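You operate a simulated robot arm through the tools that you are given. There is no shell and no other tool. Be economical: measure what you need, move in short steps, check, and stop when the job is done.

You are at the controls of a simulated two-armed robot. One attempt, no reset.

JOB
Fit the beige filter and white cup to the yellow-banded mould and clamp it.
Fine: heater off first and on again last; filter in the square seat, cup on the filter.

The check looks at the end state, three seconds after you hand in, the way a careful person would. Anything else that was tipped, shoved, dropped, spilled or broken makes it a failure.

ROBOT AND FRAMES
Two 6-joint arms with three-finger grippers on one trunk, on a base that drives. Base frame: it is fixed to the floor where the robot stands at the start and does not move with it; the origin is under the middle of the robot, x ahead of it, y to its left, z up. Readings come in m, rad, newtons and seconds.
The left shoulder is at the start at [0.04, 0.147, 1.37], the right one opposite. With the tool pointing down near the work surface each hand reaches from about 0.32 to 0.54 m from the robot's upright axis, wherever it stands, measured 20 degrees to its own side. Places, roughly: blue-marked mould base (25x9x6 cm) [1, -0.1, 0.9]; heater switch [0.7, -0.2, 0.8]; large weight (7x7x9 cm) [1, 0.2, 0.9]; small weight (5x7x7 cm) [1.1, 0.2, 0.9]; square seat of the yellow-banded mould top [0.9, -0.4, 0.9]; stopper (3x3x4 cm) [1.1, -0.7, 0.9]; upper lock knob [1, -0.7, 0.9]; wooden wedge [0.75, -1.25, 0.75]. Payload 2.69 kg a hand.
The TCP of each hand is the grasp point between the finger pads, 0.029 m short of the fingertips. In the tool frame z runs along the fingers and y along their closing line. Largest opening 0.12 m; the body of the gripper starts 0.078 m behind the TCP.
Orientation is that of the tool frame in the base frame, as a unit quaternion [w, x, y, z]. With the fingers straight down and closing along the base's y, the tool's x points along the base's -x, its y along +y and its z along -z.

CONTROLS
- The arms move only by the tool arm_command. It takes "left_plan", "right_plan" or both (then of equal length, played together; a hand with none holds still); each is a list of rows, each a list of 7 numbers: the shift along the base's x, y, z in units of 100 mm (1.0 is 100 mm), then the turn, a rotation vector about the base's x, y, z in units of 180 degrees (1.0 is 180 degrees), then the gripper command, from -1 (shut) to 1 (fully open), values between in proportion. In form: [[dx, dy, dz, rx, ry, rz, grip], ...]. A call has 1 to 8 rows; each row is the pose to reach, as a shift and turn from the pose commanded when the call began. A call with a number of a shift or a turn outside -1 to 1 is refused whole. A row lasts 0.2 s, in which the tool goes at most 0.05 m and 0.15 rad; a call with a longer step from one row to the next is refused whole, and so is a gripper value outside its range. Where a pose cannot be reached the arm comes as near as it can. A force on the tool above 70 N (or 10 N above the force at the start of the call, whichever is more), or a blocked arm, ends the call early, and 0.2 s more pass. Each finger halts on what it meets, pressing with about 41 N; the grip force reading is that of the motor and also rises with nothing between the fingers. The clock runs only during rows and for 0.2 s after the last one: add rows that repeat a pose to give the fingers time. It gives the time, the measured TCP pose, the force on the tool (base axes), the opening and the grip force at its end, in the units of the frame above (readings bear some noise), with the torque about the TCP (base axes, N m) and any sound that the robot's microphone picked up, and new pictures: "pictures" is both (left out), scene, wrist or none (wrist: the cameras of the hands that moved).
- Cameras (640 x 400 px; columns grow to the right, rows downward): "scene" is now at [0.1012, -0.0212, 1.5882]; the picture's right is [-0.25, -0.97, -0.00], its down [-0.65, 0.17, -0.74] and it looks along [0.72, -0.18, -0.67] (base axes); focal length 274 px, centre (320, 200). "left" rides on the left gripper at [0.063, 0, -0.104] in its tool frame; the picture's right is [0.00, 1.00, 0.00], its down [-0.83, 0.00, -0.56] and it looks along [-0.56, 0.00, 0.83] (tool axes); focal length 275 px, centre (320, 200). "right" rides on the right gripper at [0.063, 0, -0.104] in its tool frame; the picture's right is [0.00, 1.00, 0.00], its down [-0.83, 0.00, -0.56] and it looks along [-0.56, 0.00, 0.83] (tool axes); focal length 275 px, centre (320, 200). There is no depth. A picture from a camera that has moved, and an enlarged one, comes with that camera's place and axes in the base frame and with its lens.
- slide_trunk(by): slides the trunk up (or, below 0, down) by that many m; the arms and the scene camera ride with it, the base frame stays. It gives what a move gives, with no picture.
- base_move(legs): drives the robot by 1 to 6 legs, each [ahead, turn to the left] in m and rad, along the robot's own axes; the way and the turn of a leg run together, so that a leg with both is an arc; at most 1.5 m and 3.142 rad a leg. The arms and the cameras ride along, it lands a little off, and it stops where it bumps. It gives what a move gives, and a new picture of the scene camera.
- pan_tilt(pan, tilt): turns the head with the scene camera to pan (to the left, within 1.501 rad either way) and tilt (down, from -0.506 to 1.204), counted from straight ahead of the robot. It gives what a move gives, and a new picture of the scene camera.
- close_up(camera, box): a new picture of the part [left, top, right, bottom] of that camera's present view, enlarged. It takes no simulated time.
- close_job(): hands the job in; it is judged then, once.

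Work in short steps. Places have to be worked out from the pictures, the camera data and where the tool is seen: move nearer, look again, correct. Check each grasp and each placing, and mend what went wrong. You have 120 turns and 260 pictures in all, those below and enlarged ones among them. Open the grippers and draw the arms clear of the work before you hand the job in, unless the task says otherwise; then end with one line.

The tools are called after "Call:" as a command line: name --argument value ..., lists and objects as JSON in quotes. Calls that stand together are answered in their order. arm_command: Moves the arms, as the interface text tells. Its arguments: {"type":"object","properties":{"left_plan":{"type":"array","items":{"type":"array","items":{"type":"number"}}},"right_plan":{"type":"array","items":{"type":"array","items":{"type":"number"}}},"pictures":{"type":"string","enum":["both","scene","wrist","none"]}},"required":[]} The other tools are called the same way: slide_trunk (by) slides the trunk up or down; base_move (legs) drives the base; pan_tilt (pan, tilt) turns the head that bears the scene camera; close_up (camera, box) takes an enlarged picture of a part of a camera's view; close_job () hands the job in.

At the start:

```text
time_s: 0.0
left_tool_pos: [0.5296, 0.1096, 1.3382]
left_tool_rot: [0.002, 0.0, 1.0, 0.0]
left_wrist_force: [0.2, -0.7, -0.5]
left_ft_torque: [0.01, 0.0, -0.03]
left_width: 0.1199
left_grasp_force: 0.1
right_tool_pos: [0.435, -0.3242, 0.9999]
right_tool_rot: [-0.001, 0.0, 1.0, 0.0]
right_wrist_force: [-0.5, 0.5, 0.7]
right_ft_torque: [0.01, -0.02, 0.03]
right_width: 0.1202
right_grasp_force: 0.1
trunk travel left (down, up): [-0.497, 0.0]
robot x, y, heading: [-0.0003, -0.0027, -0.0]
head pan, tilt: [-0.25, 0.737]
```

scene: 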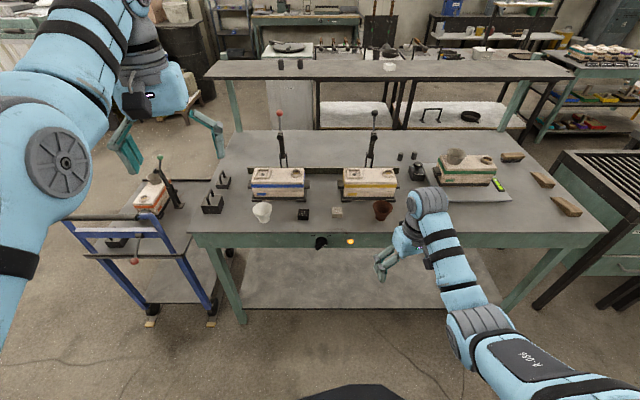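
right: 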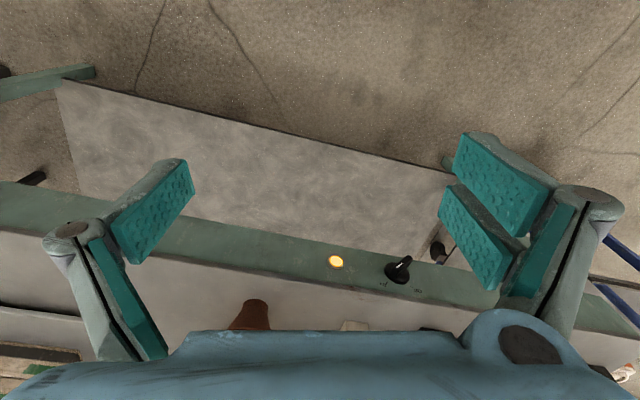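
left: 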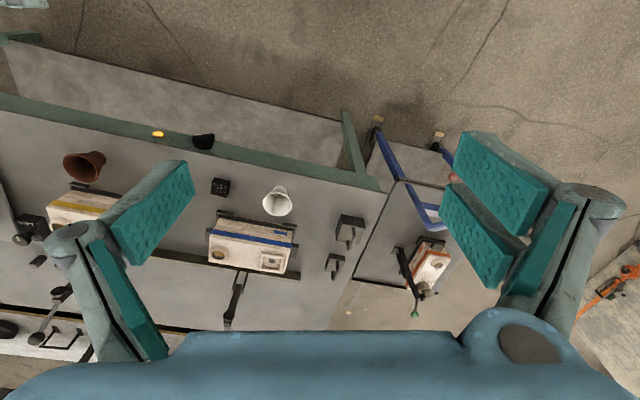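

I start by looking closely at the bench to identify the parts.

Call:
close_up --camera "scene" --box '[200, 120, 420, 258]'

Call:
close_up --camera "scene" --box '[330, 120, 550, 258]'

Call:
close_up --camera "left" --box '[0, 80, 400, 330]'

```text
2.90 times, centred on (310, 189) of scene
camera zoom: at [0.1012, -0.0212, 1.5882], right [-0.25, -0.97, 0.0], down [-0.65, 0.17, -0.74], along [0.72, -0.18, -0.67], focal length 794 px, centre (349, 232)
```

zoom: 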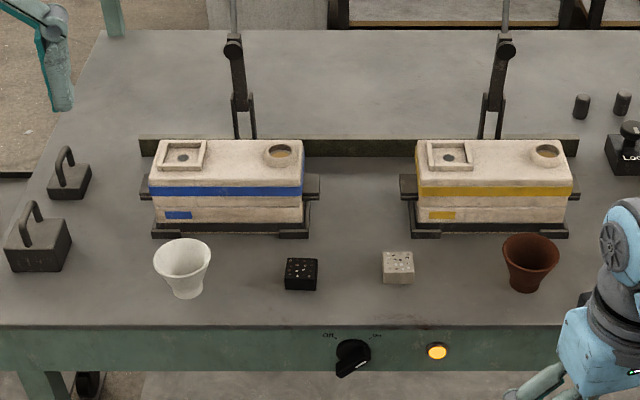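

```text
2.90 times, centred on (440, 189) of scene
camera zoom: at [0.1012, -0.0212, 1.5882], right [-0.25, -0.97, 0.0], down [-0.65, 0.17, -0.74], along [0.72, -0.18, -0.67], focal length 794 px, centre (-28, 232)
```

zoom: 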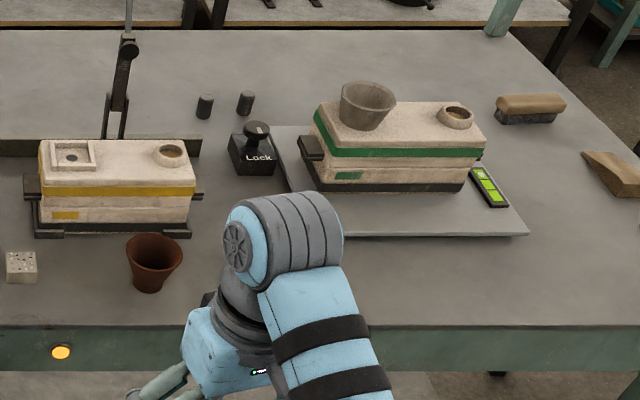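

```text
1.60 times, centred on (200, 205) of left
camera zoom: at [0.4665, 0.111, 1.4429], right [0.0, 1.0, 0.0], down [0.83, 0.0, 0.56], along [0.56, 0.0, -0.83], focal length 440 px, centre (512, 192)
```

zoom: 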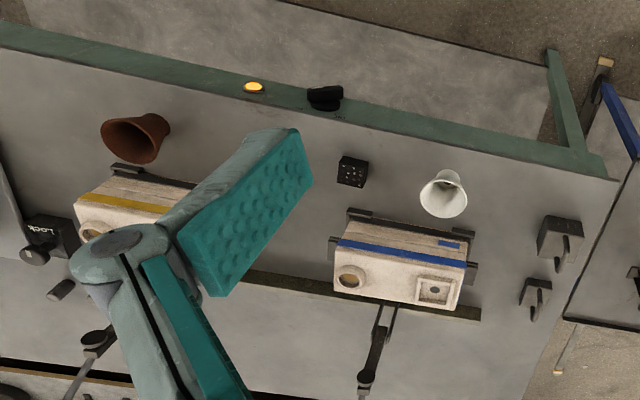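

Call:
pan_tilt --pan -0.2 --tilt 0.5

Call:
close_up --camera "scene" --box '[230, 140, 450, 278]'

Call:
close_up --camera "right" --box '[300, 220, 460, 320]'

Call:
close_up --camera "scene" --box '[280, 280, 380, 342]'

```text
time_s: 0.8
left_tool_pos: [0.5309, 0.1103, 1.3387]
left_tool_rot: [0.0, 0.0, 1.0, 0.0]
left_wrist_force: [-0.2, 0.2, 0.7]
left_ft_torque: [0.02, -0.01, -0.02]
left_width: 0.1199
left_grasp_force: 0.1
right_tool_pos: [0.4338, -0.3235, 0.9992]
right_tool_rot: [0.001, 0.0, 1.0, 0.001]
right_wrist_force: [-0.1, 0.5, -0.2]
right_ft_torque: [0.0, -0.03, 0.04]
right_width: 0.1201
right_grasp_force: 0.0
trunk travel left (down, up): [-0.497, 0.0]
robot x, y, heading: [-0.0005, -0.0009, 0.0]
head pan, tilt: [-0.201, 0.499]
camera scene: at [0.1095, -0.0187, 1.6089], right [-0.2, -0.98, 0.0], down [-0.47, 0.1, -0.88], along [0.86, -0.17, -0.48], focal length 274 px, centre (320, 200)
```

scene: 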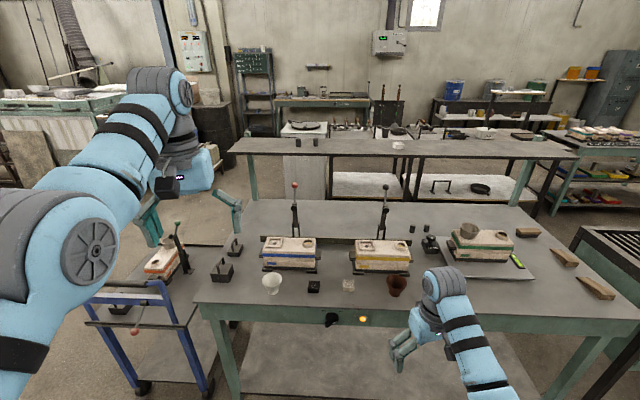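

```text
2.90 times, centred on (340, 209) of scene
camera zoom: at [0.1095, -0.0187, 1.6089], right [-0.2, -0.98, 0.0], down [-0.47, 0.1, -0.88], along [0.86, -0.17, -0.48], focal length 794 px, centre (262, 174)
```

zoom: 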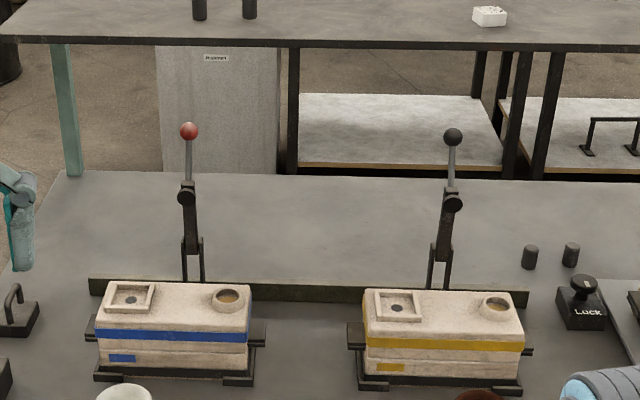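

```text
4.00 times, centred on (380, 270) of right
camera zoom: at [0.3716, -0.3237, 1.1044], right [0.0, 1.0, 0.0], down [0.83, 0.0, 0.56], along [0.56, 0.0, -0.83], focal length 1101 px, centre (80, -80)
```

zoom: 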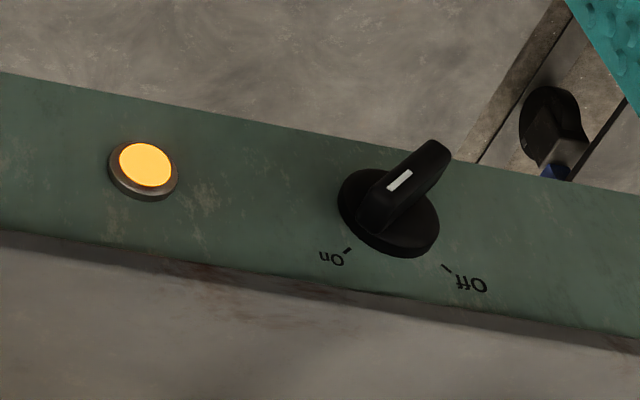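

```text
6.40 times, centred on (330, 311) of scene
camera zoom: at [0.1095, -0.0187, 1.6089], right [-0.2, -0.98, 0.0], down [-0.47, 0.1, -0.88], along [0.86, -0.17, -0.48], focal length 1754 px, centre (256, -510)
```

zoom: 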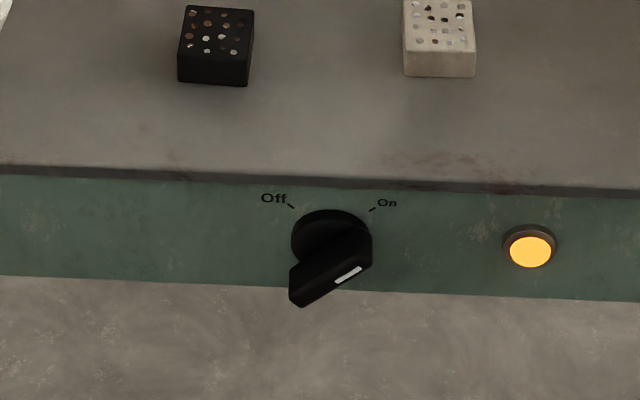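

Table and parts are identified: filter near [0.77,-0.25], knob near [0.71,-0.18], lever clamp behind the mould. I drive ahead a bit so the right hand comes over the table's front edge, then look down from there.

Call:
base_move --legs '[[0.25, 0]]'

Call:
pan_tilt --pan -0.35 --tilt 0.8

Call:
close_up --camera "scene" --box '[140, 60, 400, 222]'

Call:
close_up --camera "right" --box '[0, 0, 640, 400]'

```text
time_s: 2.6
left_tool_pos: [0.7708, 0.107, 1.3402]
left_tool_rot: [0.003, 0.002, 1.0, 0.0]
left_wrist_force: [-0.2, -0.1, -0.1]
left_ft_torque: [0.0, -0.06, -0.01]
left_width: 0.1202
left_grasp_force: 0.2
right_tool_pos: [0.674, -0.3273, 1.0021]
right_tool_rot: [0.002, 0.003, 1.0, -0.001]
right_wrist_force: [-0.1, -0.7, -0.7]
right_ft_torque: [0.02, -0.05, 0.01]
right_width: 0.1199
right_grasp_force: 0.0
trunk travel left (down, up): [-0.497, 0.0]
robot x, y, heading: [0.2455, -0.0024, -0.001]
head pan, tilt: [-0.201, 0.499]
camera scene: at [0.3476, -0.02, 1.6094], right [-0.21, -0.98, 0.0], down [-0.46, 0.1, -0.88], along [0.86, -0.18, -0.48], focal length 274 px, centre (320, 200)
```

scene: 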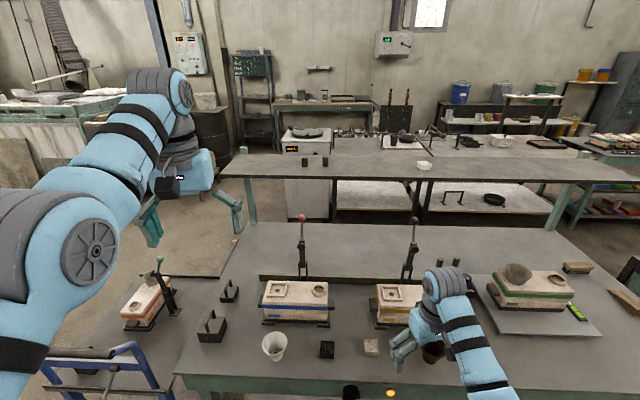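

```text
time_s: 3.4
left_tool_pos: [0.7751, 0.1071, 1.3391]
left_tool_rot: [0.001, 0.003, 1.0, 0.0]
left_wrist_force: [0.5, -0.3, 0.6]
left_ft_torque: [-0.01, 0.0, -0.01]
left_width: 0.1197
left_grasp_force: 0.1
right_tool_pos: [0.6775, -0.3276, 0.9998]
right_tool_rot: [0.001, 0.002, 1.0, 0.0]
right_wrist_force: [0.2, 0.8, -0.2]
right_ft_torque: [-0.04, -0.01, 0.01]
right_width: 0.1201
right_grasp_force: 0.1
trunk travel left (down, up): [-0.497, 0.0]
robot x, y, heading: [0.2461, -0.0006, -0.006]
head pan, tilt: [-0.351, 0.799]
camera scene: at [0.3399, -0.0296, 1.5831], right [-0.35, -0.94, 0.0], down [-0.67, 0.25, -0.7], along [0.65, -0.24, -0.72], focal length 274 px, centre (320, 200)
```

scene: 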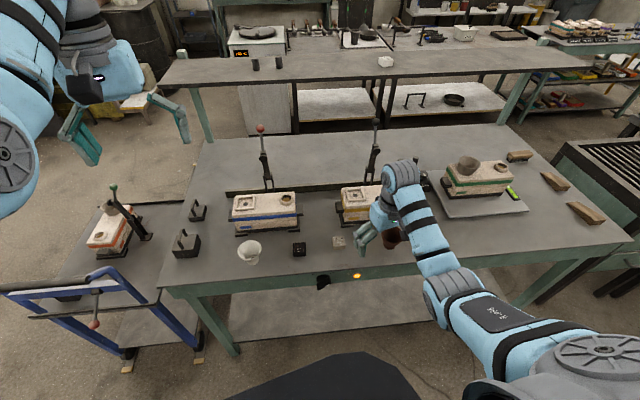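

```text
2.46 times, centred on (270, 141) of scene
camera zoom: at [0.3399, -0.0296, 1.5831], right [-0.35, -0.94, 0.0], down [-0.67, 0.25, -0.7], along [0.65, -0.24, -0.72], focal length 674 px, centre (443, 345)
```

zoom: 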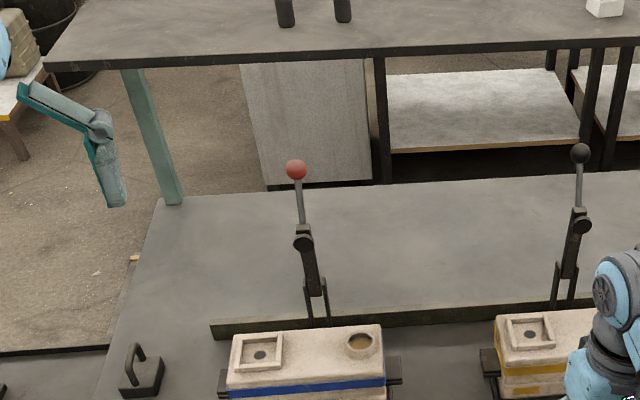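

```text
1.00 times, centred on (320, 200) of right (not enlarged: the box is as wide or as high as the picture)
camera zoom: at [0.6137, -0.3267, 1.1046], right [0.0, 1.0, 0.0], down [0.83, 0.0, 0.56], along [0.56, 0.0, -0.83], focal length 275 px, centre (320, 200)
```

zoom: 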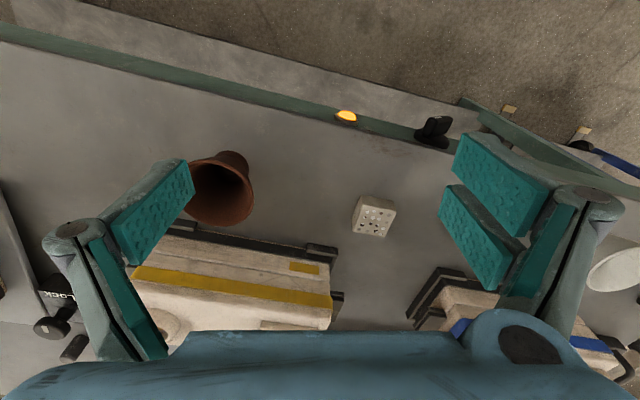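

I move the right hand back and left so its camera looks directly at the knob.

Call:
arm_command --right_plan '[[-0.2, 0.45, -0.1, 0, 0, 0, 1], [-0.4, 0.9, -0.2, 0, 0, 0, 1], [-0.6, 1.0, -0.3, 0, 0, 0, 0.5], [-0.6, 1.0, -0.3, 0, 0, 0, -1], [-0.6, 1.0, -0.3, 0, 0, 0, -1], [-0.6, 1.0, -0.3, 0, 0, 0, -1]]' --pictures "wrist"

Call:
close_up --camera "right" --box '[260, 80, 460, 205]'

```text
refused: row 1 steps farther than a row can; nothing moved
```

```text
3.20 times, centred on (360, 142) of right
camera zoom: at [0.6137, -0.3267, 1.1046], right [0.0, 1.0, 0.0], down [0.83, 0.0, 0.56], along [0.56, 0.0, -0.83], focal length 881 px, centre (192, 384)
```

zoom: 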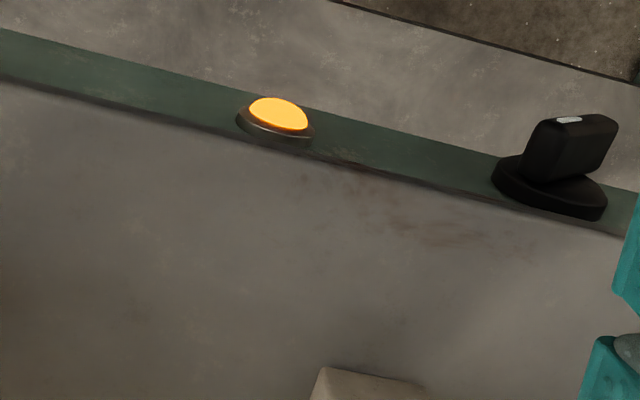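

Call:
arm_command --right_plan '[[-0.2, 0.4, -0.1, 0, 0, 0, 1], [-0.4, 0.8, -0.2, 0, 0, 0, 1], [-0.6, 1.0, -0.3, 0, 0, 0, 0.5], [-0.6, 1.0, -0.3, 0, 0, 0, -1], [-0.6, 1.0, -0.3, 0, 0, 0, -1], [-0.6, 1.0, -0.3, 0, 0, 0, -1]]' --pictures "wrist"

```text
time_s: 4.8
left_tool_pos: [0.7746, 0.1067, 1.3385]
left_tool_rot: [0.001, 0.002, 1.0, 0.0]
left_wrist_force: [0.7, -0.8, -0.2]
left_ft_torque: [-0.03, -0.02, 0.03]
left_width: 0.1202
left_grasp_force: 0.1
right_tool_pos: [0.6251, -0.2296, 0.9542]
right_tool_rot: [0.0, 0.002, 1.0, 0.0]
right_wrist_force: [0.1, 0.2, 0.9]
right_ft_torque: [-0.01, 0.04, -0.01]
right_width: 0.0001
right_grasp_force: 28.2
right hand out of reach, approached as far as the arm can: row 1, 2, 3, 4, 5, 6
trunk travel left (down, up): [-0.497, 0.0]
robot x, y, heading: [0.2441, -0.0007, -0.008]
head pan, tilt: [-0.351, 0.799]
camera right: at [0.5613, -0.2284, 1.0595], right [0.0, 1.0, 0.0], down [0.83, 0.0, 0.56], along [0.56, 0.0, -0.83], focal length 275 px, centre (320, 200)
```

right: 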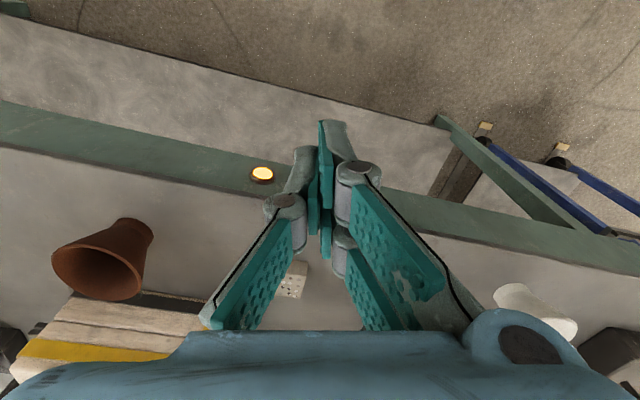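

Call:
close_up --camera "scene" --box '[270, 220, 400, 301]'

```text
4.92 times, centred on (335, 260) of scene
camera zoom: at [0.3404, -0.029, 1.583], right [-0.35, -0.94, 0.0], down [-0.67, 0.25, -0.7], along [0.65, -0.24, -0.72], focal length 1349 px, centre (246, -98)
```

zoom: 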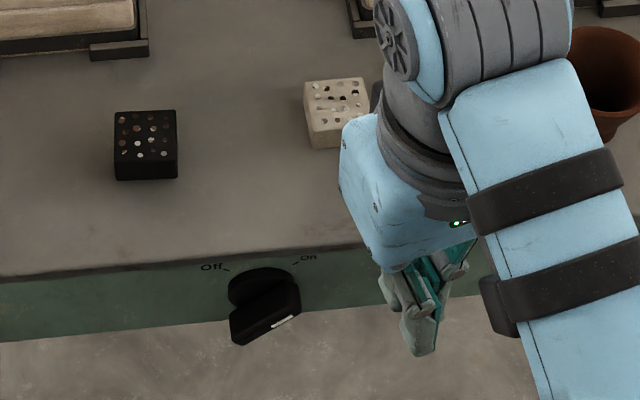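

The knob disc is at about [0.74,-0.187,0.775], its bar pointing up-right to "On". I'll bring closed fingers down to the right of its upper end, then push it left.

Call:
arm_command --right_plan '[[0.4, -0.2, -0.2, 0, 0, 0, -1], [0.78, -0.25, -0.4, 0, 0, 0, -1], [0.78, -0.25, -0.4, 0, 0, 0, -1]]' --pictures "scene"

Call:
close_up --camera "scene" --box '[270, 220, 400, 301]'

```text
time_s: 5.6
left_tool_pos: [0.7739, 0.1077, 1.3402]
left_tool_rot: [0.001, 0.003, 1.0, 0.0]
left_wrist_force: [-0.3, 0.7, -0.3]
left_ft_torque: [0.0, -0.05, -0.01]
left_width: 0.1201
left_grasp_force: 0.0
right_tool_pos: [0.705, -0.2523, 0.914]
right_tool_rot: [0.0, 0.003, 1.0, 0.0]
right_wrist_force: [0.3, -0.5, -0.3]
right_ft_torque: [0.04, 0.0, 0.0]
right_width: 0.0
right_grasp_force: 28.8
trunk travel left (down, up): [-0.497, 0.0]
robot x, y, heading: [0.2456, -0.0017, -0.005]
head pan, tilt: [-0.351, 0.799]
camera scene: at [0.34, -0.0288, 1.5831], right [-0.35, -0.94, 0.0], down [-0.67, 0.25, -0.7], along [0.65, -0.24, -0.72], focal length 274 px, centre (320, 200)
```

scene: 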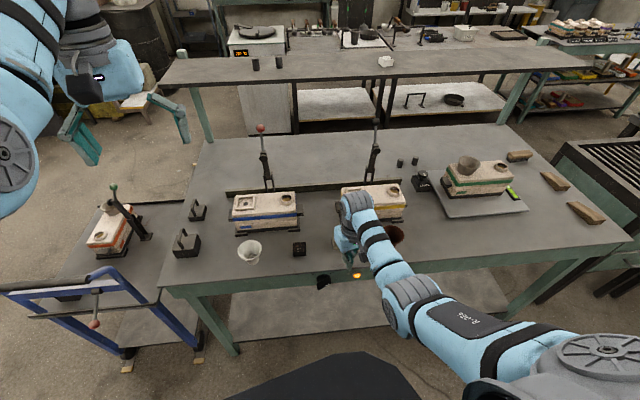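

```text
4.92 times, centred on (335, 260) of scene
camera zoom: at [0.34, -0.0288, 1.5831], right [-0.35, -0.94, 0.0], down [-0.67, 0.25, -0.7], along [0.65, -0.24, -0.72], focal length 1349 px, centre (246, -98)
```

zoom: 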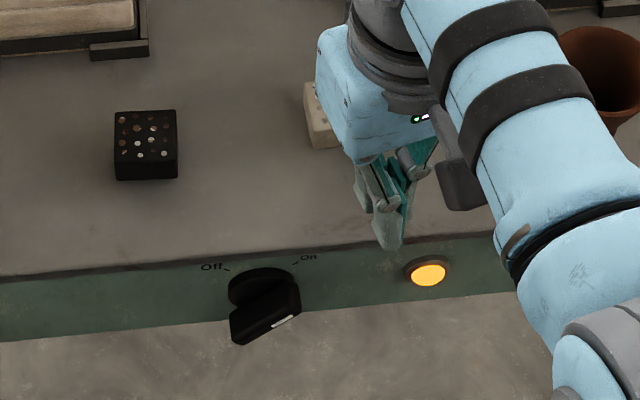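

Tip is now over the edge, just right of the knob; I lower it to knob height.

Call:
arm_command --right_plan '[[-0.02, 0.05, -0.4, 0, 0, 0, -1], [-0.03, 0.05, -0.8, 0, 0, 0, -1], [-0.03, 0.05, -1.0, 0, 0, 0, -1], [-0.03, 0.05, -1.0, 0, 0, 0, -1]]' --pictures "wrist"

Call:
close_up --camera "scene" --box '[285, 240, 385, 302]'

```text
time_s: 6.1
left_tool_pos: [0.7686, 0.1093, 1.3405]
left_tool_rot: [0.002, 0.004, 1.0, -0.001]
left_wrist_force: [-0.8, -0.2, 0.9]
left_ft_torque: [-0.03, -0.06, 0.0]
left_width: 0.1199
left_grasp_force: 0.0
right_tool_pos: [0.6977, -0.2461, 0.8661]
right_tool_rot: [0.0, 0.003, 1.0, 0.0]
right_wrist_force: [-0.5, 0.5, 0.5]
right_ft_torque: [-0.03, -0.08, 0.04]
right_width: 0.0001
right_grasp_force: 28.8
trunk travel left (down, up): [-0.497, 0.0]
robot x, y, heading: [0.2445, -0.0025, -0.006]
head pan, tilt: [-0.351, 0.799]
stopped in row 2 (right hand): the force on the tool passed its limit at 166 N (the readings are from after the stop); the commanded pose is now the measured one
camera right: at [0.6348, -0.2457, 0.9717], right [0.0, 1.0, 0.0], down [0.83, 0.0, 0.56], along [0.56, 0.0, -0.83], focal length 275 px, centre (320, 200)
```

right: 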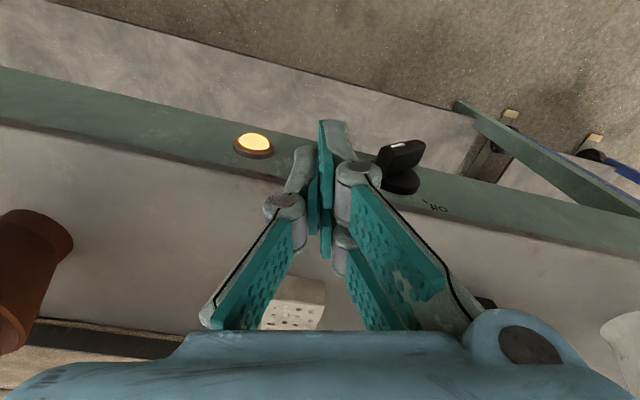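

```text
6.40 times, centred on (335, 271) of scene
camera zoom: at [0.3326, -0.0265, 1.5834], right [-0.35, -0.94, 0.0], down [-0.67, 0.25, -0.7], along [0.66, -0.25, -0.71], focal length 1754 px, centre (224, -254)
```

zoom: 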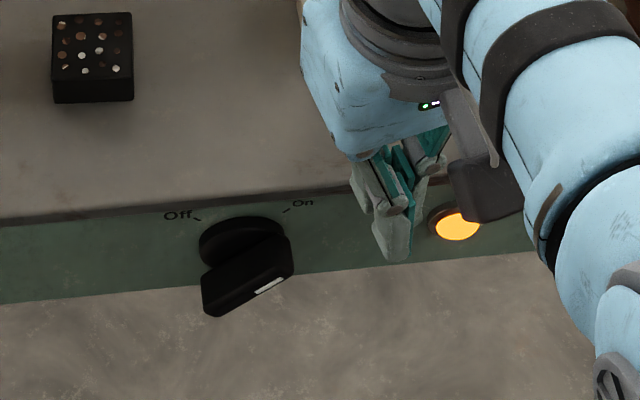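

The tip hit the table's edge at about z 0.837, so the edge is nearer than I judged. I back off in x and then lower slowly.

Call:
arm_command --right_plan '[[-0.15, -0.02, 0.1, 0, 0, 0, -1], [-0.3, -0.03, 0, 0, 0, 0, -1], [-0.3, -0.03, -0.25, 0, 0, 0, -1], [-0.3, -0.03, -0.5, 0, 0, 0, -1], [-0.3, -0.03, -0.5, 0, 0, 0, -1]]' --pictures "wrist"

Call:
close_up --camera "scene" --box '[285, 240, 385, 302]'

```text
time_s: 7.3
left_tool_pos: [0.7746, 0.1062, 1.3382]
left_tool_rot: [0.001, 0.003, 1.0, 0.0]
left_wrist_force: [0.1, 0.5, 0.0]
left_ft_torque: [-0.02, 0.0, 0.01]
left_width: 0.1201
left_grasp_force: 0.0
right_tool_pos: [0.6727, -0.2507, 0.8138]
right_tool_rot: [-0.003, 0.003, 1.0, 0.001]
right_wrist_force: [-0.1, -0.2, 0.5]
right_ft_torque: [-0.01, 0.04, 0.01]
right_width: 0.0
right_grasp_force: 28.6
trunk travel left (down, up): [-0.497, 0.0]
robot x, y, heading: [0.246, -0.0022, -0.007]
head pan, tilt: [-0.351, 0.799]
camera right: at [0.6092, -0.2497, 0.9192], right [0.0, 1.0, 0.0], down [0.83, 0.0, 0.55], along [0.55, 0.0, -0.83], focal length 275 px, centre (320, 200)
```

right: 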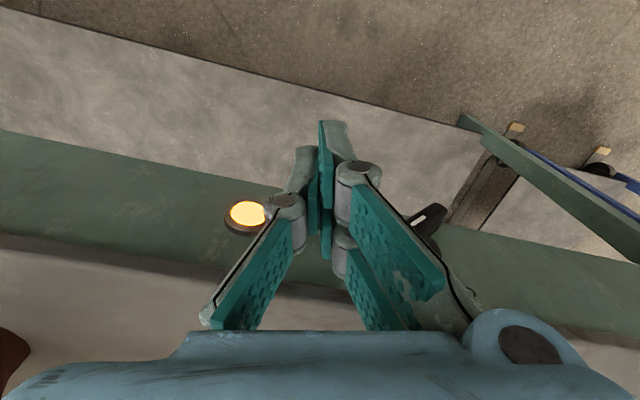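

```text
6.40 times, centred on (335, 271) of scene
camera zoom: at [0.3399, -0.0296, 1.5831], right [-0.35, -0.94, 0.0], down [-0.67, 0.25, -0.7], along [0.65, -0.24, -0.72], focal length 1754 px, centre (224, -254)
```

zoom: 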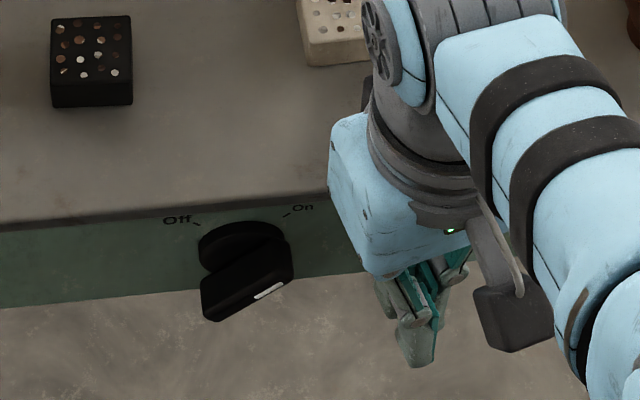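

Now the tip is free in front of the edge. The bar's white mark triangulates to [0.703,-0.186,0.795]; I push along the table edge direction to the left.

Call:
arm_command --right_plan '[[0.16, 0.0, 0.05, 0, 0, 0, -1], [0.2, 0.2, 0.05, 0, 0, 0, -1], [0.24, 0.35, 0.05, 0, 0, 0, -1], [0.28, 0.5, 0.05, 0, 0, 0, -1], [0.28, 0.5, 0.05, 0, 0, 0, -1]]' --pictures "wrist"

Call:
close_up --camera "scene" --box '[285, 240, 385, 302]'

```text
time_s: 8.6
left_tool_pos: [0.7693, 0.1062, 1.3418]
left_tool_rot: [0.003, 0.004, 1.0, 0.0]
left_wrist_force: [1.0, 0.0, -0.7]
left_ft_torque: [-0.04, 0.06, 0.02]
left_width: 0.1197
left_grasp_force: 0.1
right_tool_pos: [0.6973, -0.2114, 0.824]
right_tool_rot: [0.0, 0.005, 1.0, -0.008]
right_wrist_force: [-24.9, -28.2, 34.1]
right_ft_torque: [-0.38, -0.19, -0.43]
right_width: 0.0002
right_grasp_force: 28.1
trunk travel left (down, up): [-0.497, 0.0]
robot x, y, heading: [0.2454, -0.005, -0.014]
head pan, tilt: [-0.351, 0.799]
stopped in row 5 (right hand): the force on the tool passed its limit at 74 N (the readings are from after the stop); the commanded pose is now the measured one
camera right: at [0.6344, -0.2084, 0.9284], right [0.01, 1.0, -0.02], down [0.83, 0.0, 0.56], along [0.56, -0.02, -0.83], focal length 275 px, centre (320, 200)
```

right: 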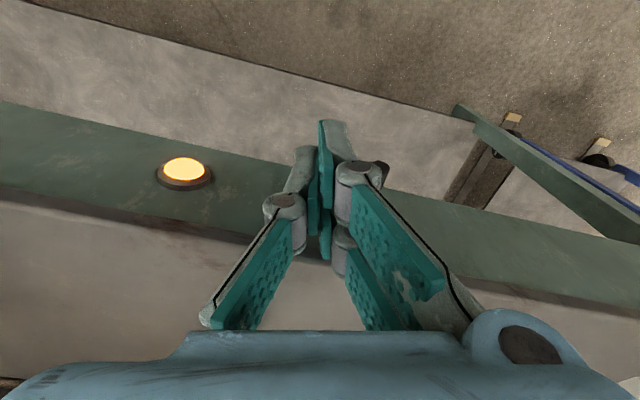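

```text
6.40 times, centred on (335, 271) of scene
camera zoom: at [0.3315, -0.0302, 1.5835], right [-0.36, -0.93, 0.0], down [-0.67, 0.26, -0.7], along [0.65, -0.25, -0.71], focal length 1754 px, centre (224, -254)
```

zoom: 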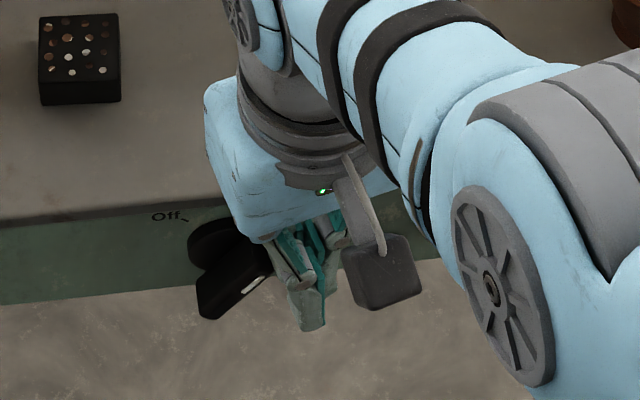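

The bar barely moved: the fingertip caught its end face (upward reaction). I back off, go about 17 mm lower and push again so that the finger's side works on the bar.

Call:
arm_command --right_plan '[[-0.04, -0.2, 0.0, 0, 0, 0, -1], [-0.04, -0.2, -0.17, 0, 0, 0, -1], [0, 0, -0.17, 0, 0, 0, -1], [0.04, 0.15, -0.17, 0, 0, 0, -1], [0.07, 0.3, -0.17, 0, 0, 0, -1], [0.07, 0.3, -0.17, 0, 0, 0, -1]]' --pictures "none"

Call:
close_up --camera "scene" --box '[285, 240, 385, 302]'

```text
time_s: 10.0
left_tool_pos: [0.7709, 0.0956, 1.3417]
left_tool_rot: [0.002, 0.002, 1.0, 0.005]
left_wrist_force: [-0.3, -0.2, -0.2]
left_ft_torque: [0.01, 0.01, -0.01]
left_width: 0.1198
left_grasp_force: 0.0
right_tool_pos: [0.6941, -0.1889, 0.8142]
right_tool_rot: [0.003, 0.005, 1.0, -0.003]
right_wrist_force: [-6.4, -52.2, 19.5]
right_ft_torque: [-1.03, -0.25, -1.1]
right_width: 0.0
right_grasp_force: 28.0
right hand out of reach, approached as far as the arm can: row 2, 3, 4, 5, 6
trunk travel left (down, up): [-0.497, 0.0]
robot x, y, heading: [0.2414, -0.0025, -0.017]
head pan, tilt: [-0.351, 0.799]
```

```text
6.40 times, centred on (335, 271) of scene
camera zoom: at [0.3353, -0.0443, 1.5831], right [-0.36, -0.93, -0.01], down [-0.67, 0.26, -0.7], along [0.65, -0.24, -0.72], focal length 1754 px, centre (224, -254)
```

zoom: 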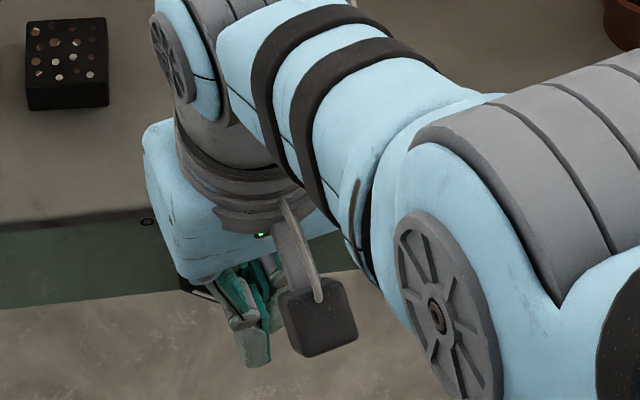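

Call:
close_up --camera "left" --box '[100, 0, 260, 100]'

```text
4.00 times, centred on (180, 50) of left
camera zoom: at [0.7075, 0.0955, 1.4454], right [0.01, 1.0, 0.01], down [0.83, -0.01, 0.56], along [0.56, 0.0, -0.83], focal length 1101 px, centre (880, 800)
```

zoom: 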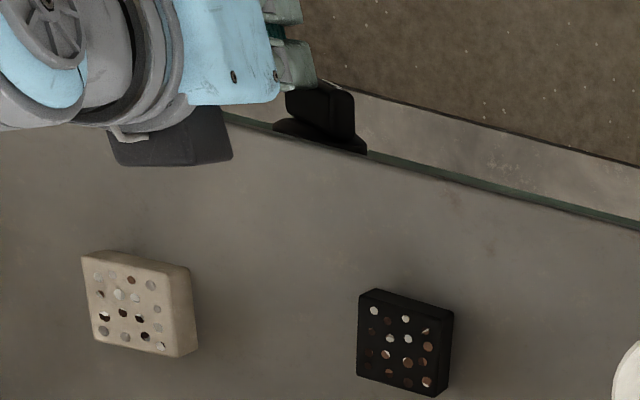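

I back off to see the knob's state.

Call:
arm_command --right_plan '[[-0.04, -0.3, 0.0, 0, 0, 0, -1], [-0.14, -0.6, 0.0, 0, 0, 0, -1], [-0.3, -1.0, 0.1, 0, 0, 0, -1], [-0.3, -1.0, 0.1, 0, 0, 0, -1]]' --pictures "wrist"

Call:
close_up --camera "scene" --box '[285, 240, 385, 302]'

Call:
close_up --camera "left" --box '[100, 0, 260, 100]'

```text
time_s: 11.0
left_tool_pos: [0.7754, 0.1079, 1.3381]
left_tool_rot: [0.001, 0.002, 1.0, 0.0]
left_wrist_force: [0.7, 0.3, -0.5]
left_ft_torque: [-0.02, 0.0, -0.02]
left_width: 0.1201
left_grasp_force: 0.1
right_tool_pos: [0.6881, -0.2793, 0.8118]
right_tool_rot: [0.0, 0.004, 1.0, -0.004]
right_wrist_force: [-0.3, 0.2, -0.9]
right_ft_torque: [-0.02, 0.03, 0.03]
right_width: 0.0001
right_grasp_force: 28.3
right hand out of reach, approached as far as the arm can: row 2, 3, 4
trunk travel left (down, up): [-0.497, 0.0]
robot x, y, heading: [0.2465, -0.0044, -0.013]
head pan, tilt: [-0.351, 0.799]
camera right: at [0.624, -0.2774, 0.9153], right [0.0, 1.0, -0.01], down [0.83, 0.0, 0.56], along [0.56, -0.01, -0.83], focal length 275 px, centre (320, 200)
```

right: 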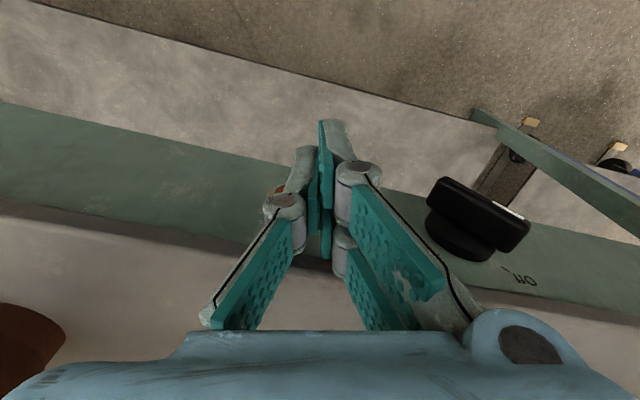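

```text
6.40 times, centred on (335, 271) of scene
camera zoom: at [0.3391, -0.0282, 1.5831], right [-0.35, -0.94, 0.0], down [-0.67, 0.25, -0.7], along [0.65, -0.25, -0.72], focal length 1754 px, centre (224, -254)
```

zoom: 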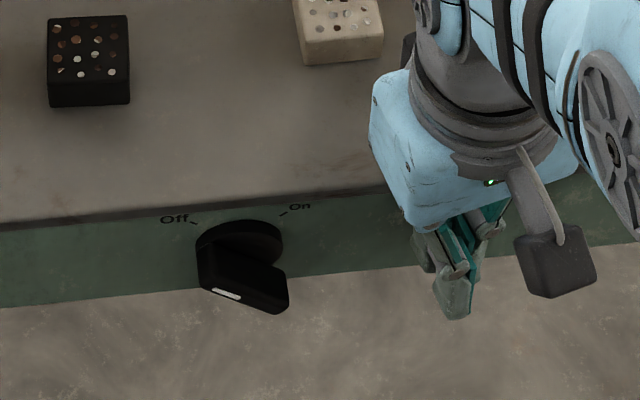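

```text
4.00 times, centred on (180, 50) of left
camera zoom: at [0.7107, 0.1093, 1.4426], right [0.01, 1.0, 0.0], down [0.83, -0.01, 0.56], along [0.56, -0.01, -0.83], focal length 1101 px, centre (880, 800)
```

zoom: 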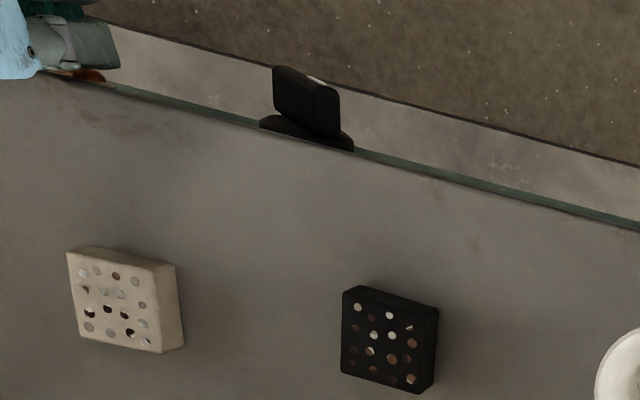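

The mark is on the Off side now and the lamp is dark: heater is off. I raise the right hand, open it and tilt the head down to see the base clearance under the table.

Call:
arm_command --right_plan '[[-0.1, 0, 0.4, 0, 0, 0, -1], [-0.1, 0, 0.8, 0, 0, 0, 0], [-0.1, 0, 1.0, 0, 0, 0, 1], [-0.1, 0, 1.0, 0, 0, 0, 1]]' --pictures "none"

Call:
arm_command --right_plan '[[0, 0, 0.4, 0, 0, 0, 1], [0, 0, 0.8, 0, 0, 0, 1], [0, 0, 1.0, 0, 0, 0, 1], [0, 0, 1.0, 0, 0, 0, 1]]' --pictures "none"

Call:
pan_tilt --pan 0 --tilt 1.2

```text
time_s: 11.6
left_tool_pos: [0.772, 0.1007, 1.3405]
left_tool_rot: [0.001, 0.005, 1.0, 0.002]
left_wrist_force: [-0.5, 0.1, 0.6]
left_ft_torque: [0.02, -0.02, 0.04]
left_width: 0.1198
left_grasp_force: 0.1
right_tool_pos: [0.6898, -0.2901, 0.8306]
right_tool_rot: [-0.021, 0.006, 1.0, -0.002]
right_wrist_force: [-5.3, 3.4, 4.4]
right_ft_torque: [0.1, 0.16, -0.25]
right_width: 0.0514
right_grasp_force: 0.0
right hand out of reach, approached as far as the arm can: row 1, 2
trunk travel left (down, up): [-0.497, 0.0]
robot x, y, heading: [0.2422, -0.0042, -0.01]
head pan, tilt: [-0.351, 0.799]
stopped in row 2 (right hand): the force on the tool passed its limit at 84 N (the readings are from after the stop); the commanded pose is now the measured one
```

```text
time_s: 12.0
left_tool_pos: [0.769, 0.107, 1.3404]
left_tool_rot: [0.003, 0.004, 1.0, -0.001]
left_wrist_force: [-0.7, -0.7, -0.1]
left_ft_torque: [-0.04, -0.03, 0.0]
left_width: 0.12
left_grasp_force: 0.1
right_tool_pos: [0.6856, -0.2832, 0.8475]
right_tool_rot: [-0.045, 0.009, 0.999, 0.003]
right_wrist_force: [-12.1, 6.6, -4.2]
right_ft_torque: [0.27, 0.11, -0.75]
right_width: 0.112
right_grasp_force: 0.1
right hand out of reach, approached as far as the arm can: row 1, 2
trunk travel left (down, up): [-0.497, 0.0]
robot x, y, heading: [0.247, -0.0007, -0.016]
head pan, tilt: [-0.351, 0.799]
stopped in row 2 (right hand): the force on the tool passed its limit at 83 N (the readings are from after the stop); the commanded pose is now the measured one
```

```text
time_s: 12.8
left_tool_pos: [0.7694, 0.1038, 1.3402]
left_tool_rot: [0.003, 0.005, 1.0, -0.001]
left_wrist_force: [0.3, 0.1, 0.9]
left_ft_torque: [-0.01, 0.0, 0.0]
left_width: 0.12
left_grasp_force: 0.0
right_tool_pos: [0.6863, -0.2868, 0.8464]
right_tool_rot: [-0.045, 0.009, 0.999, 0.002]
right_wrist_force: [-30.6, 4.1, -7.5]
right_ft_torque: [0.53, 0.22, -2.01]
right_width: 0.1128
right_grasp_force: 0.0
trunk travel left (down, up): [-0.497, 0.0]
robot x, y, heading: [0.2454, -0.001, -0.019]
head pan, tilt: [0.0, 1.201]
camera scene: at [0.3125, -0.0025, 1.5557], right [-0.02, -1.0, 0.0], down [-0.93, 0.02, -0.37], along [0.37, -0.01, -0.93], focal length 274 px, centre (320, 200)
```

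scene: 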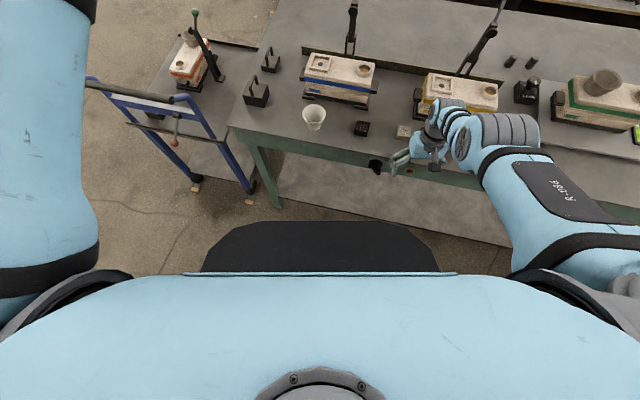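

Something blocks the upward motion; I look before moving on.

Call:
close_up --camera "scene" --box '[370, 60, 530, 180]'

Call:
close_up --camera "right" --box '[0, 0, 640, 400]'

Call:
close_up --camera "left" --box '[0, 0, 320, 200]'

```text
3.33 times, centred on (450, 120) of scene
camera zoom: at [0.3125, -0.0025, 1.5557], right [-0.02, -1.0, 0.0], down [-0.93, 0.02, -0.37], along [0.37, -0.01, -0.93], focal length 913 px, centre (-113, 467)
```

zoom: 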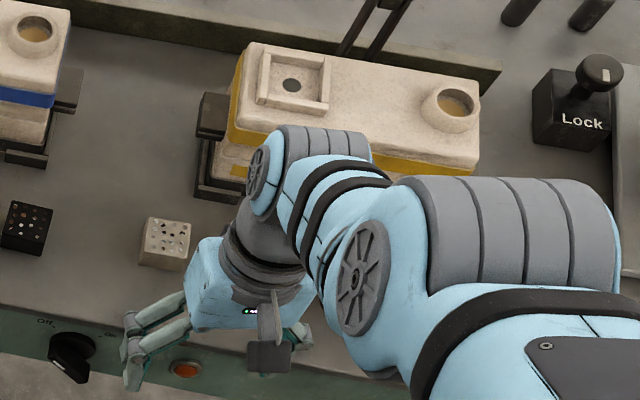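

```text
1.00 times, centred on (320, 200) of right (not enlarged: the box is as wide or as high as the picture)
camera zoom: at [0.632, -0.2852, 0.9568], right [0.01, 1.0, 0.0], down [0.88, -0.01, 0.48], along [0.48, 0.0, -0.88], focal length 275 px, centre (320, 200)
```

zoom: 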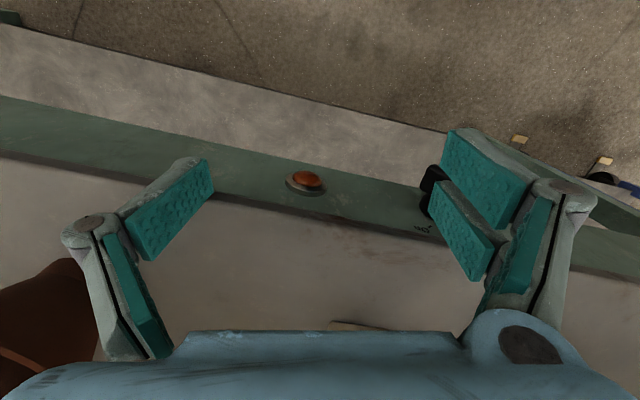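

```text
2.00 times, centred on (160, 100) of left
camera zoom: at [0.7049, 0.1054, 1.4442], right [0.02, 1.0, 0.0], down [0.83, -0.01, 0.56], along [0.56, -0.01, -0.83], focal length 551 px, centre (640, 400)
```

zoom: 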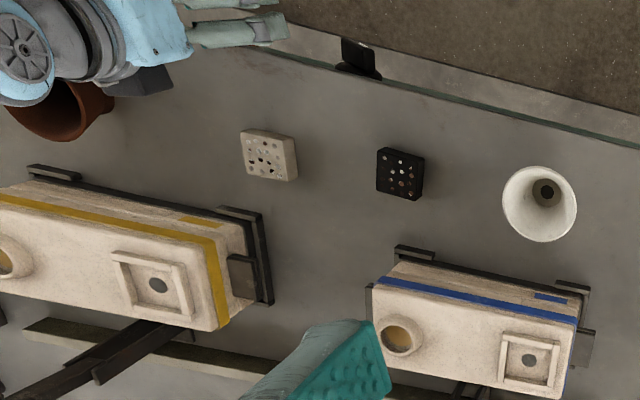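

The opened right finger is caught against the table edge. I close the fingers a bit and pull straight back before lifting.

Call:
arm_command --right_plan '[[-0.2, 0.1, 0, 0, 0, 0, -0.2], [-0.4, 0.15, 0, 0, 0, 0, -0.2], [-0.4, 0.15, 0.3, 0, 0, 0, -0.2], [-0.4, 0.15, 0.7, 0, 0, 0, -0.2], [-0.4, 0.15, 1.0, 0, 0, 0, -0.2], [-0.4, 0.15, 1.0, 0, 0, 0, -0.2]]' --pictures "scene"

Call:
close_up --camera "left" --box '[0, 0, 320, 200]'

```text
time_s: 14.2
left_tool_pos: [0.7773, 0.104, 1.3375]
left_tool_rot: [-0.001, 0.005, 1.0, 0.0]
left_wrist_force: [-0.1, 0.8, -0.4]
left_ft_torque: [0.06, 0.03, 0.0]
left_width: 0.12
left_grasp_force: 0.0
right_tool_pos: [0.7297, -0.2864, 0.9053]
right_tool_rot: [-0.044, 0.009, 0.999, 0.003]
right_wrist_force: [0.9, 0.1, 0.5]
right_ft_torque: [0.02, 0.02, 0.01]
right_width: 0.048
right_grasp_force: 0.0
right hand out of reach, approached as far as the arm can: row 1, 2, 3, 4, 5, 6
trunk travel left (down, up): [-0.497, 0.0]
robot x, y, heading: [0.2454, -0.0013, -0.017]
head pan, tilt: [0.0, 1.201]
camera scene: at [0.3218, -0.0028, 1.5552], right [-0.02, -1.0, 0.0], down [-0.93, 0.02, -0.36], along [0.36, -0.01, -0.93], focal length 274 px, centre (320, 200)
```

scene: 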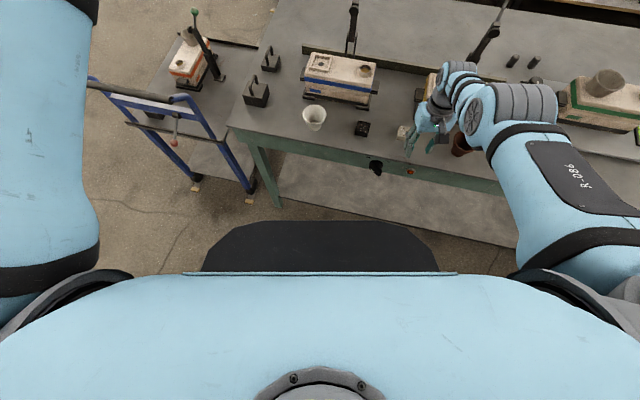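

```text
2.00 times, centred on (160, 100) of left
camera zoom: at [0.7135, 0.1051, 1.4413], right [0.02, 1.0, 0.0], down [0.83, -0.01, 0.56], along [0.56, -0.01, -0.83], focal length 551 px, centre (640, 400)
```

zoom: 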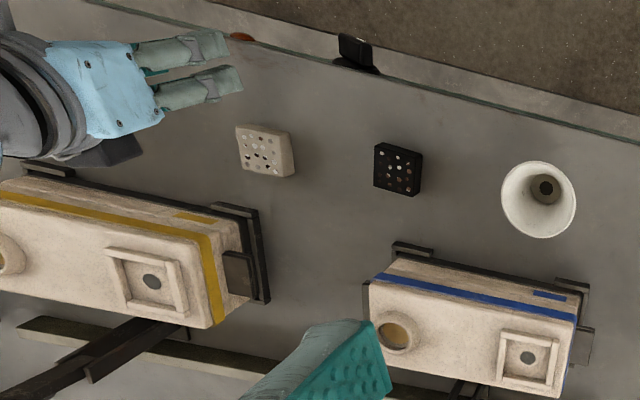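

The arm is out of the edge but drifted forward (reach limits). I lift straight up now, away from the brown cup.

Call:
arm_command --right_plan '[[0, 0, 0.3, 0, 0, 0, -0.2], [0, 0, 0.6, 0, 0, 0, -0.2], [0, 0, 1.0, 0, 0, 0, -0.2], [0, 0, 1.0, 0, 0, 0, -0.2]]' --pictures "scene"

```text
time_s: 15.2
left_tool_pos: [0.7752, 0.1034, 1.3386]
left_tool_rot: [0.001, 0.006, 1.0, 0.0]
left_wrist_force: [-0.6, -0.3, 0.6]
left_ft_torque: [0.0, 0.02, -0.01]
left_width: 0.12
left_grasp_force: 0.0
right_tool_pos: [0.7635, -0.2879, 0.9945]
right_tool_rot: [-0.044, 0.009, 0.999, 0.002]
right_wrist_force: [-0.2, -0.3, -0.7]
right_ft_torque: [0.02, -0.01, 0.02]
right_width: 0.048
right_grasp_force: 0.0
right hand out of reach, approached as far as the arm can: row 1, 2, 3, 4
trunk travel left (down, up): [-0.497, 0.0]
robot x, y, heading: [0.2425, -0.0036, -0.019]
head pan, tilt: [0.0, 1.201]
camera scene: at [0.3189, -0.0028, 1.5553], right [-0.02, -1.0, 0.0], down [-0.93, 0.02, -0.36], along [0.36, -0.01, -0.93], focal length 274 px, centre (320, 200)
```

scene: 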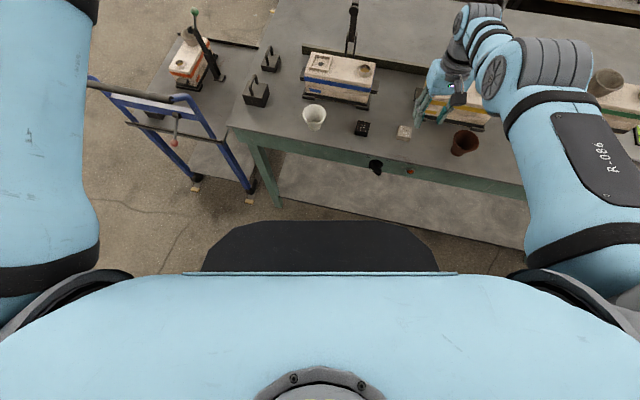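

The brown cup stands fine. I bring the right hand back to its earlier, comfortable posture and undo the small tilt.

Call:
arm_command --right_plan '[[-0.2, -0.1, 0, 0, -0.014, 0, -0.2], [-0.5, -0.3, 0, 0, -0.028, 0, 0.2], [-0.8, -0.4, 0.0, 0, -0.028, 0, 1], [-0.8, -0.4, 0.0, 0, -0.028, 0, 1], [-0.8, -0.4, 0.0, 0, -0.028, 0, 1]]' --pictures "none"

```text
time_s: 16.4
left_tool_pos: [0.776, 0.1047, 1.3379]
left_tool_rot: [0.0, 0.006, 1.0, -0.001]
left_wrist_force: [-0.2, 0.0, -0.6]
left_ft_torque: [0.01, -0.01, 0.02]
left_width: 0.12
left_grasp_force: 0.0
right_tool_pos: [0.7615, -0.3488, 0.9653]
right_tool_rot: [-0.001, 0.008, 1.0, 0.003]
right_wrist_force: [0.0, -0.7, -0.3]
right_ft_torque: [0.01, 0.03, -0.02]
right_width: 0.1199
right_grasp_force: 0.1
right hand out of reach, approached as far as the arm can: row 1, 2, 3, 4, 5
trunk travel left (down, up): [-0.497, 0.0]
robot x, y, heading: [0.2436, -0.0029, -0.018]
head pan, tilt: [0.0, 1.201]
```

The arm sits at an inner limit of this posture. I raise the hand well above everything, then lower the trunk for better reach.

Call:
arm_command --right_plan '[[0.1, 0.1, 0.4, 0, 0, 0, 1], [0.2, 0.2, 0.8, 0, 0, 0, 1], [0.2, 0.2, 1.0, 0, 0, 0, 1], [0.2, 0.2, 1.0, 0, 0, 0, 1]]' --pictures "none"

Call:
arm_command --right_plan '[[0.0, 0, 0.4, 0, 0, 0, 1], [0.0, 0, 0.8, 0, 0, 0, 1], [0.0, 0, 1.0, 0, 0, 0, 1], [0.0, 0, 1.0, 0, 0, 0, 1]]' --pictures "scene"

```text
time_s: 17.4
left_tool_pos: [0.7747, 0.1029, 1.3372]
left_tool_rot: [0.0, 0.004, 1.0, -0.001]
left_wrist_force: [0.0, 0.5, -0.4]
left_ft_torque: [0.0, -0.01, 0.03]
left_width: 0.1201
left_grasp_force: 0.0
right_tool_pos: [0.7931, -0.3299, 1.0627]
right_tool_rot: [-0.001, 0.008, 1.0, 0.003]
right_wrist_force: [-0.1, -0.2, -0.8]
right_ft_torque: [0.03, -0.02, -0.01]
right_width: 0.1201
right_grasp_force: 0.1
right hand out of reach, approached as far as the arm can: row 1, 2, 3, 4
trunk travel left (down, up): [-0.497, 0.0]
robot x, y, heading: [0.2427, -0.0024, -0.015]
head pan, tilt: [0.0, 1.201]
```

```text
time_s: 18.4
left_tool_pos: [0.7755, 0.1049, 1.3377]
left_tool_rot: [0.0, 0.005, 1.0, 0.0]
left_wrist_force: [0.3, -0.3, -0.5]
left_ft_torque: [-0.03, -0.02, 0.01]
left_width: 0.1199
left_grasp_force: 0.1
right_tool_pos: [0.7979, -0.3327, 1.1629]
right_tool_rot: [-0.002, 0.009, 1.0, 0.003]
right_wrist_force: [0.8, 0.4, -0.1]
right_ft_torque: [0.03, 0.0, -0.02]
right_width: 0.1198
right_grasp_force: 0.0
right hand out of reach, approached as far as the arm can: row 1, 2, 3, 4
trunk travel left (down, up): [-0.497, 0.0]
robot x, y, heading: [0.2397, 0.0014, -0.015]
head pan, tilt: [0.0, 1.201]
camera scene: at [0.3201, -0.0028, 1.5552], right [-0.02, -1.0, 0.0], down [-0.93, 0.02, -0.36], along [0.36, -0.01, -0.93], focal length 274 px, centre (320, 200)
```

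scene: 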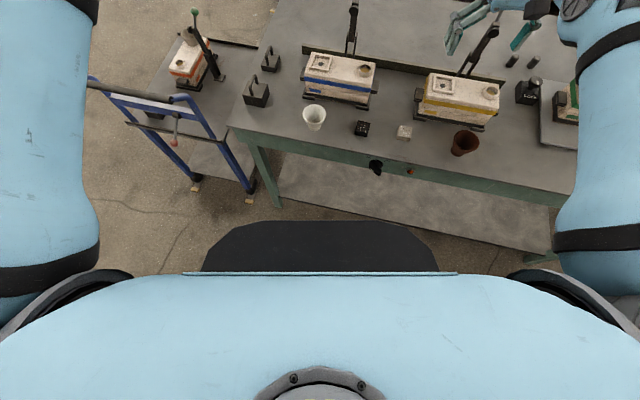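

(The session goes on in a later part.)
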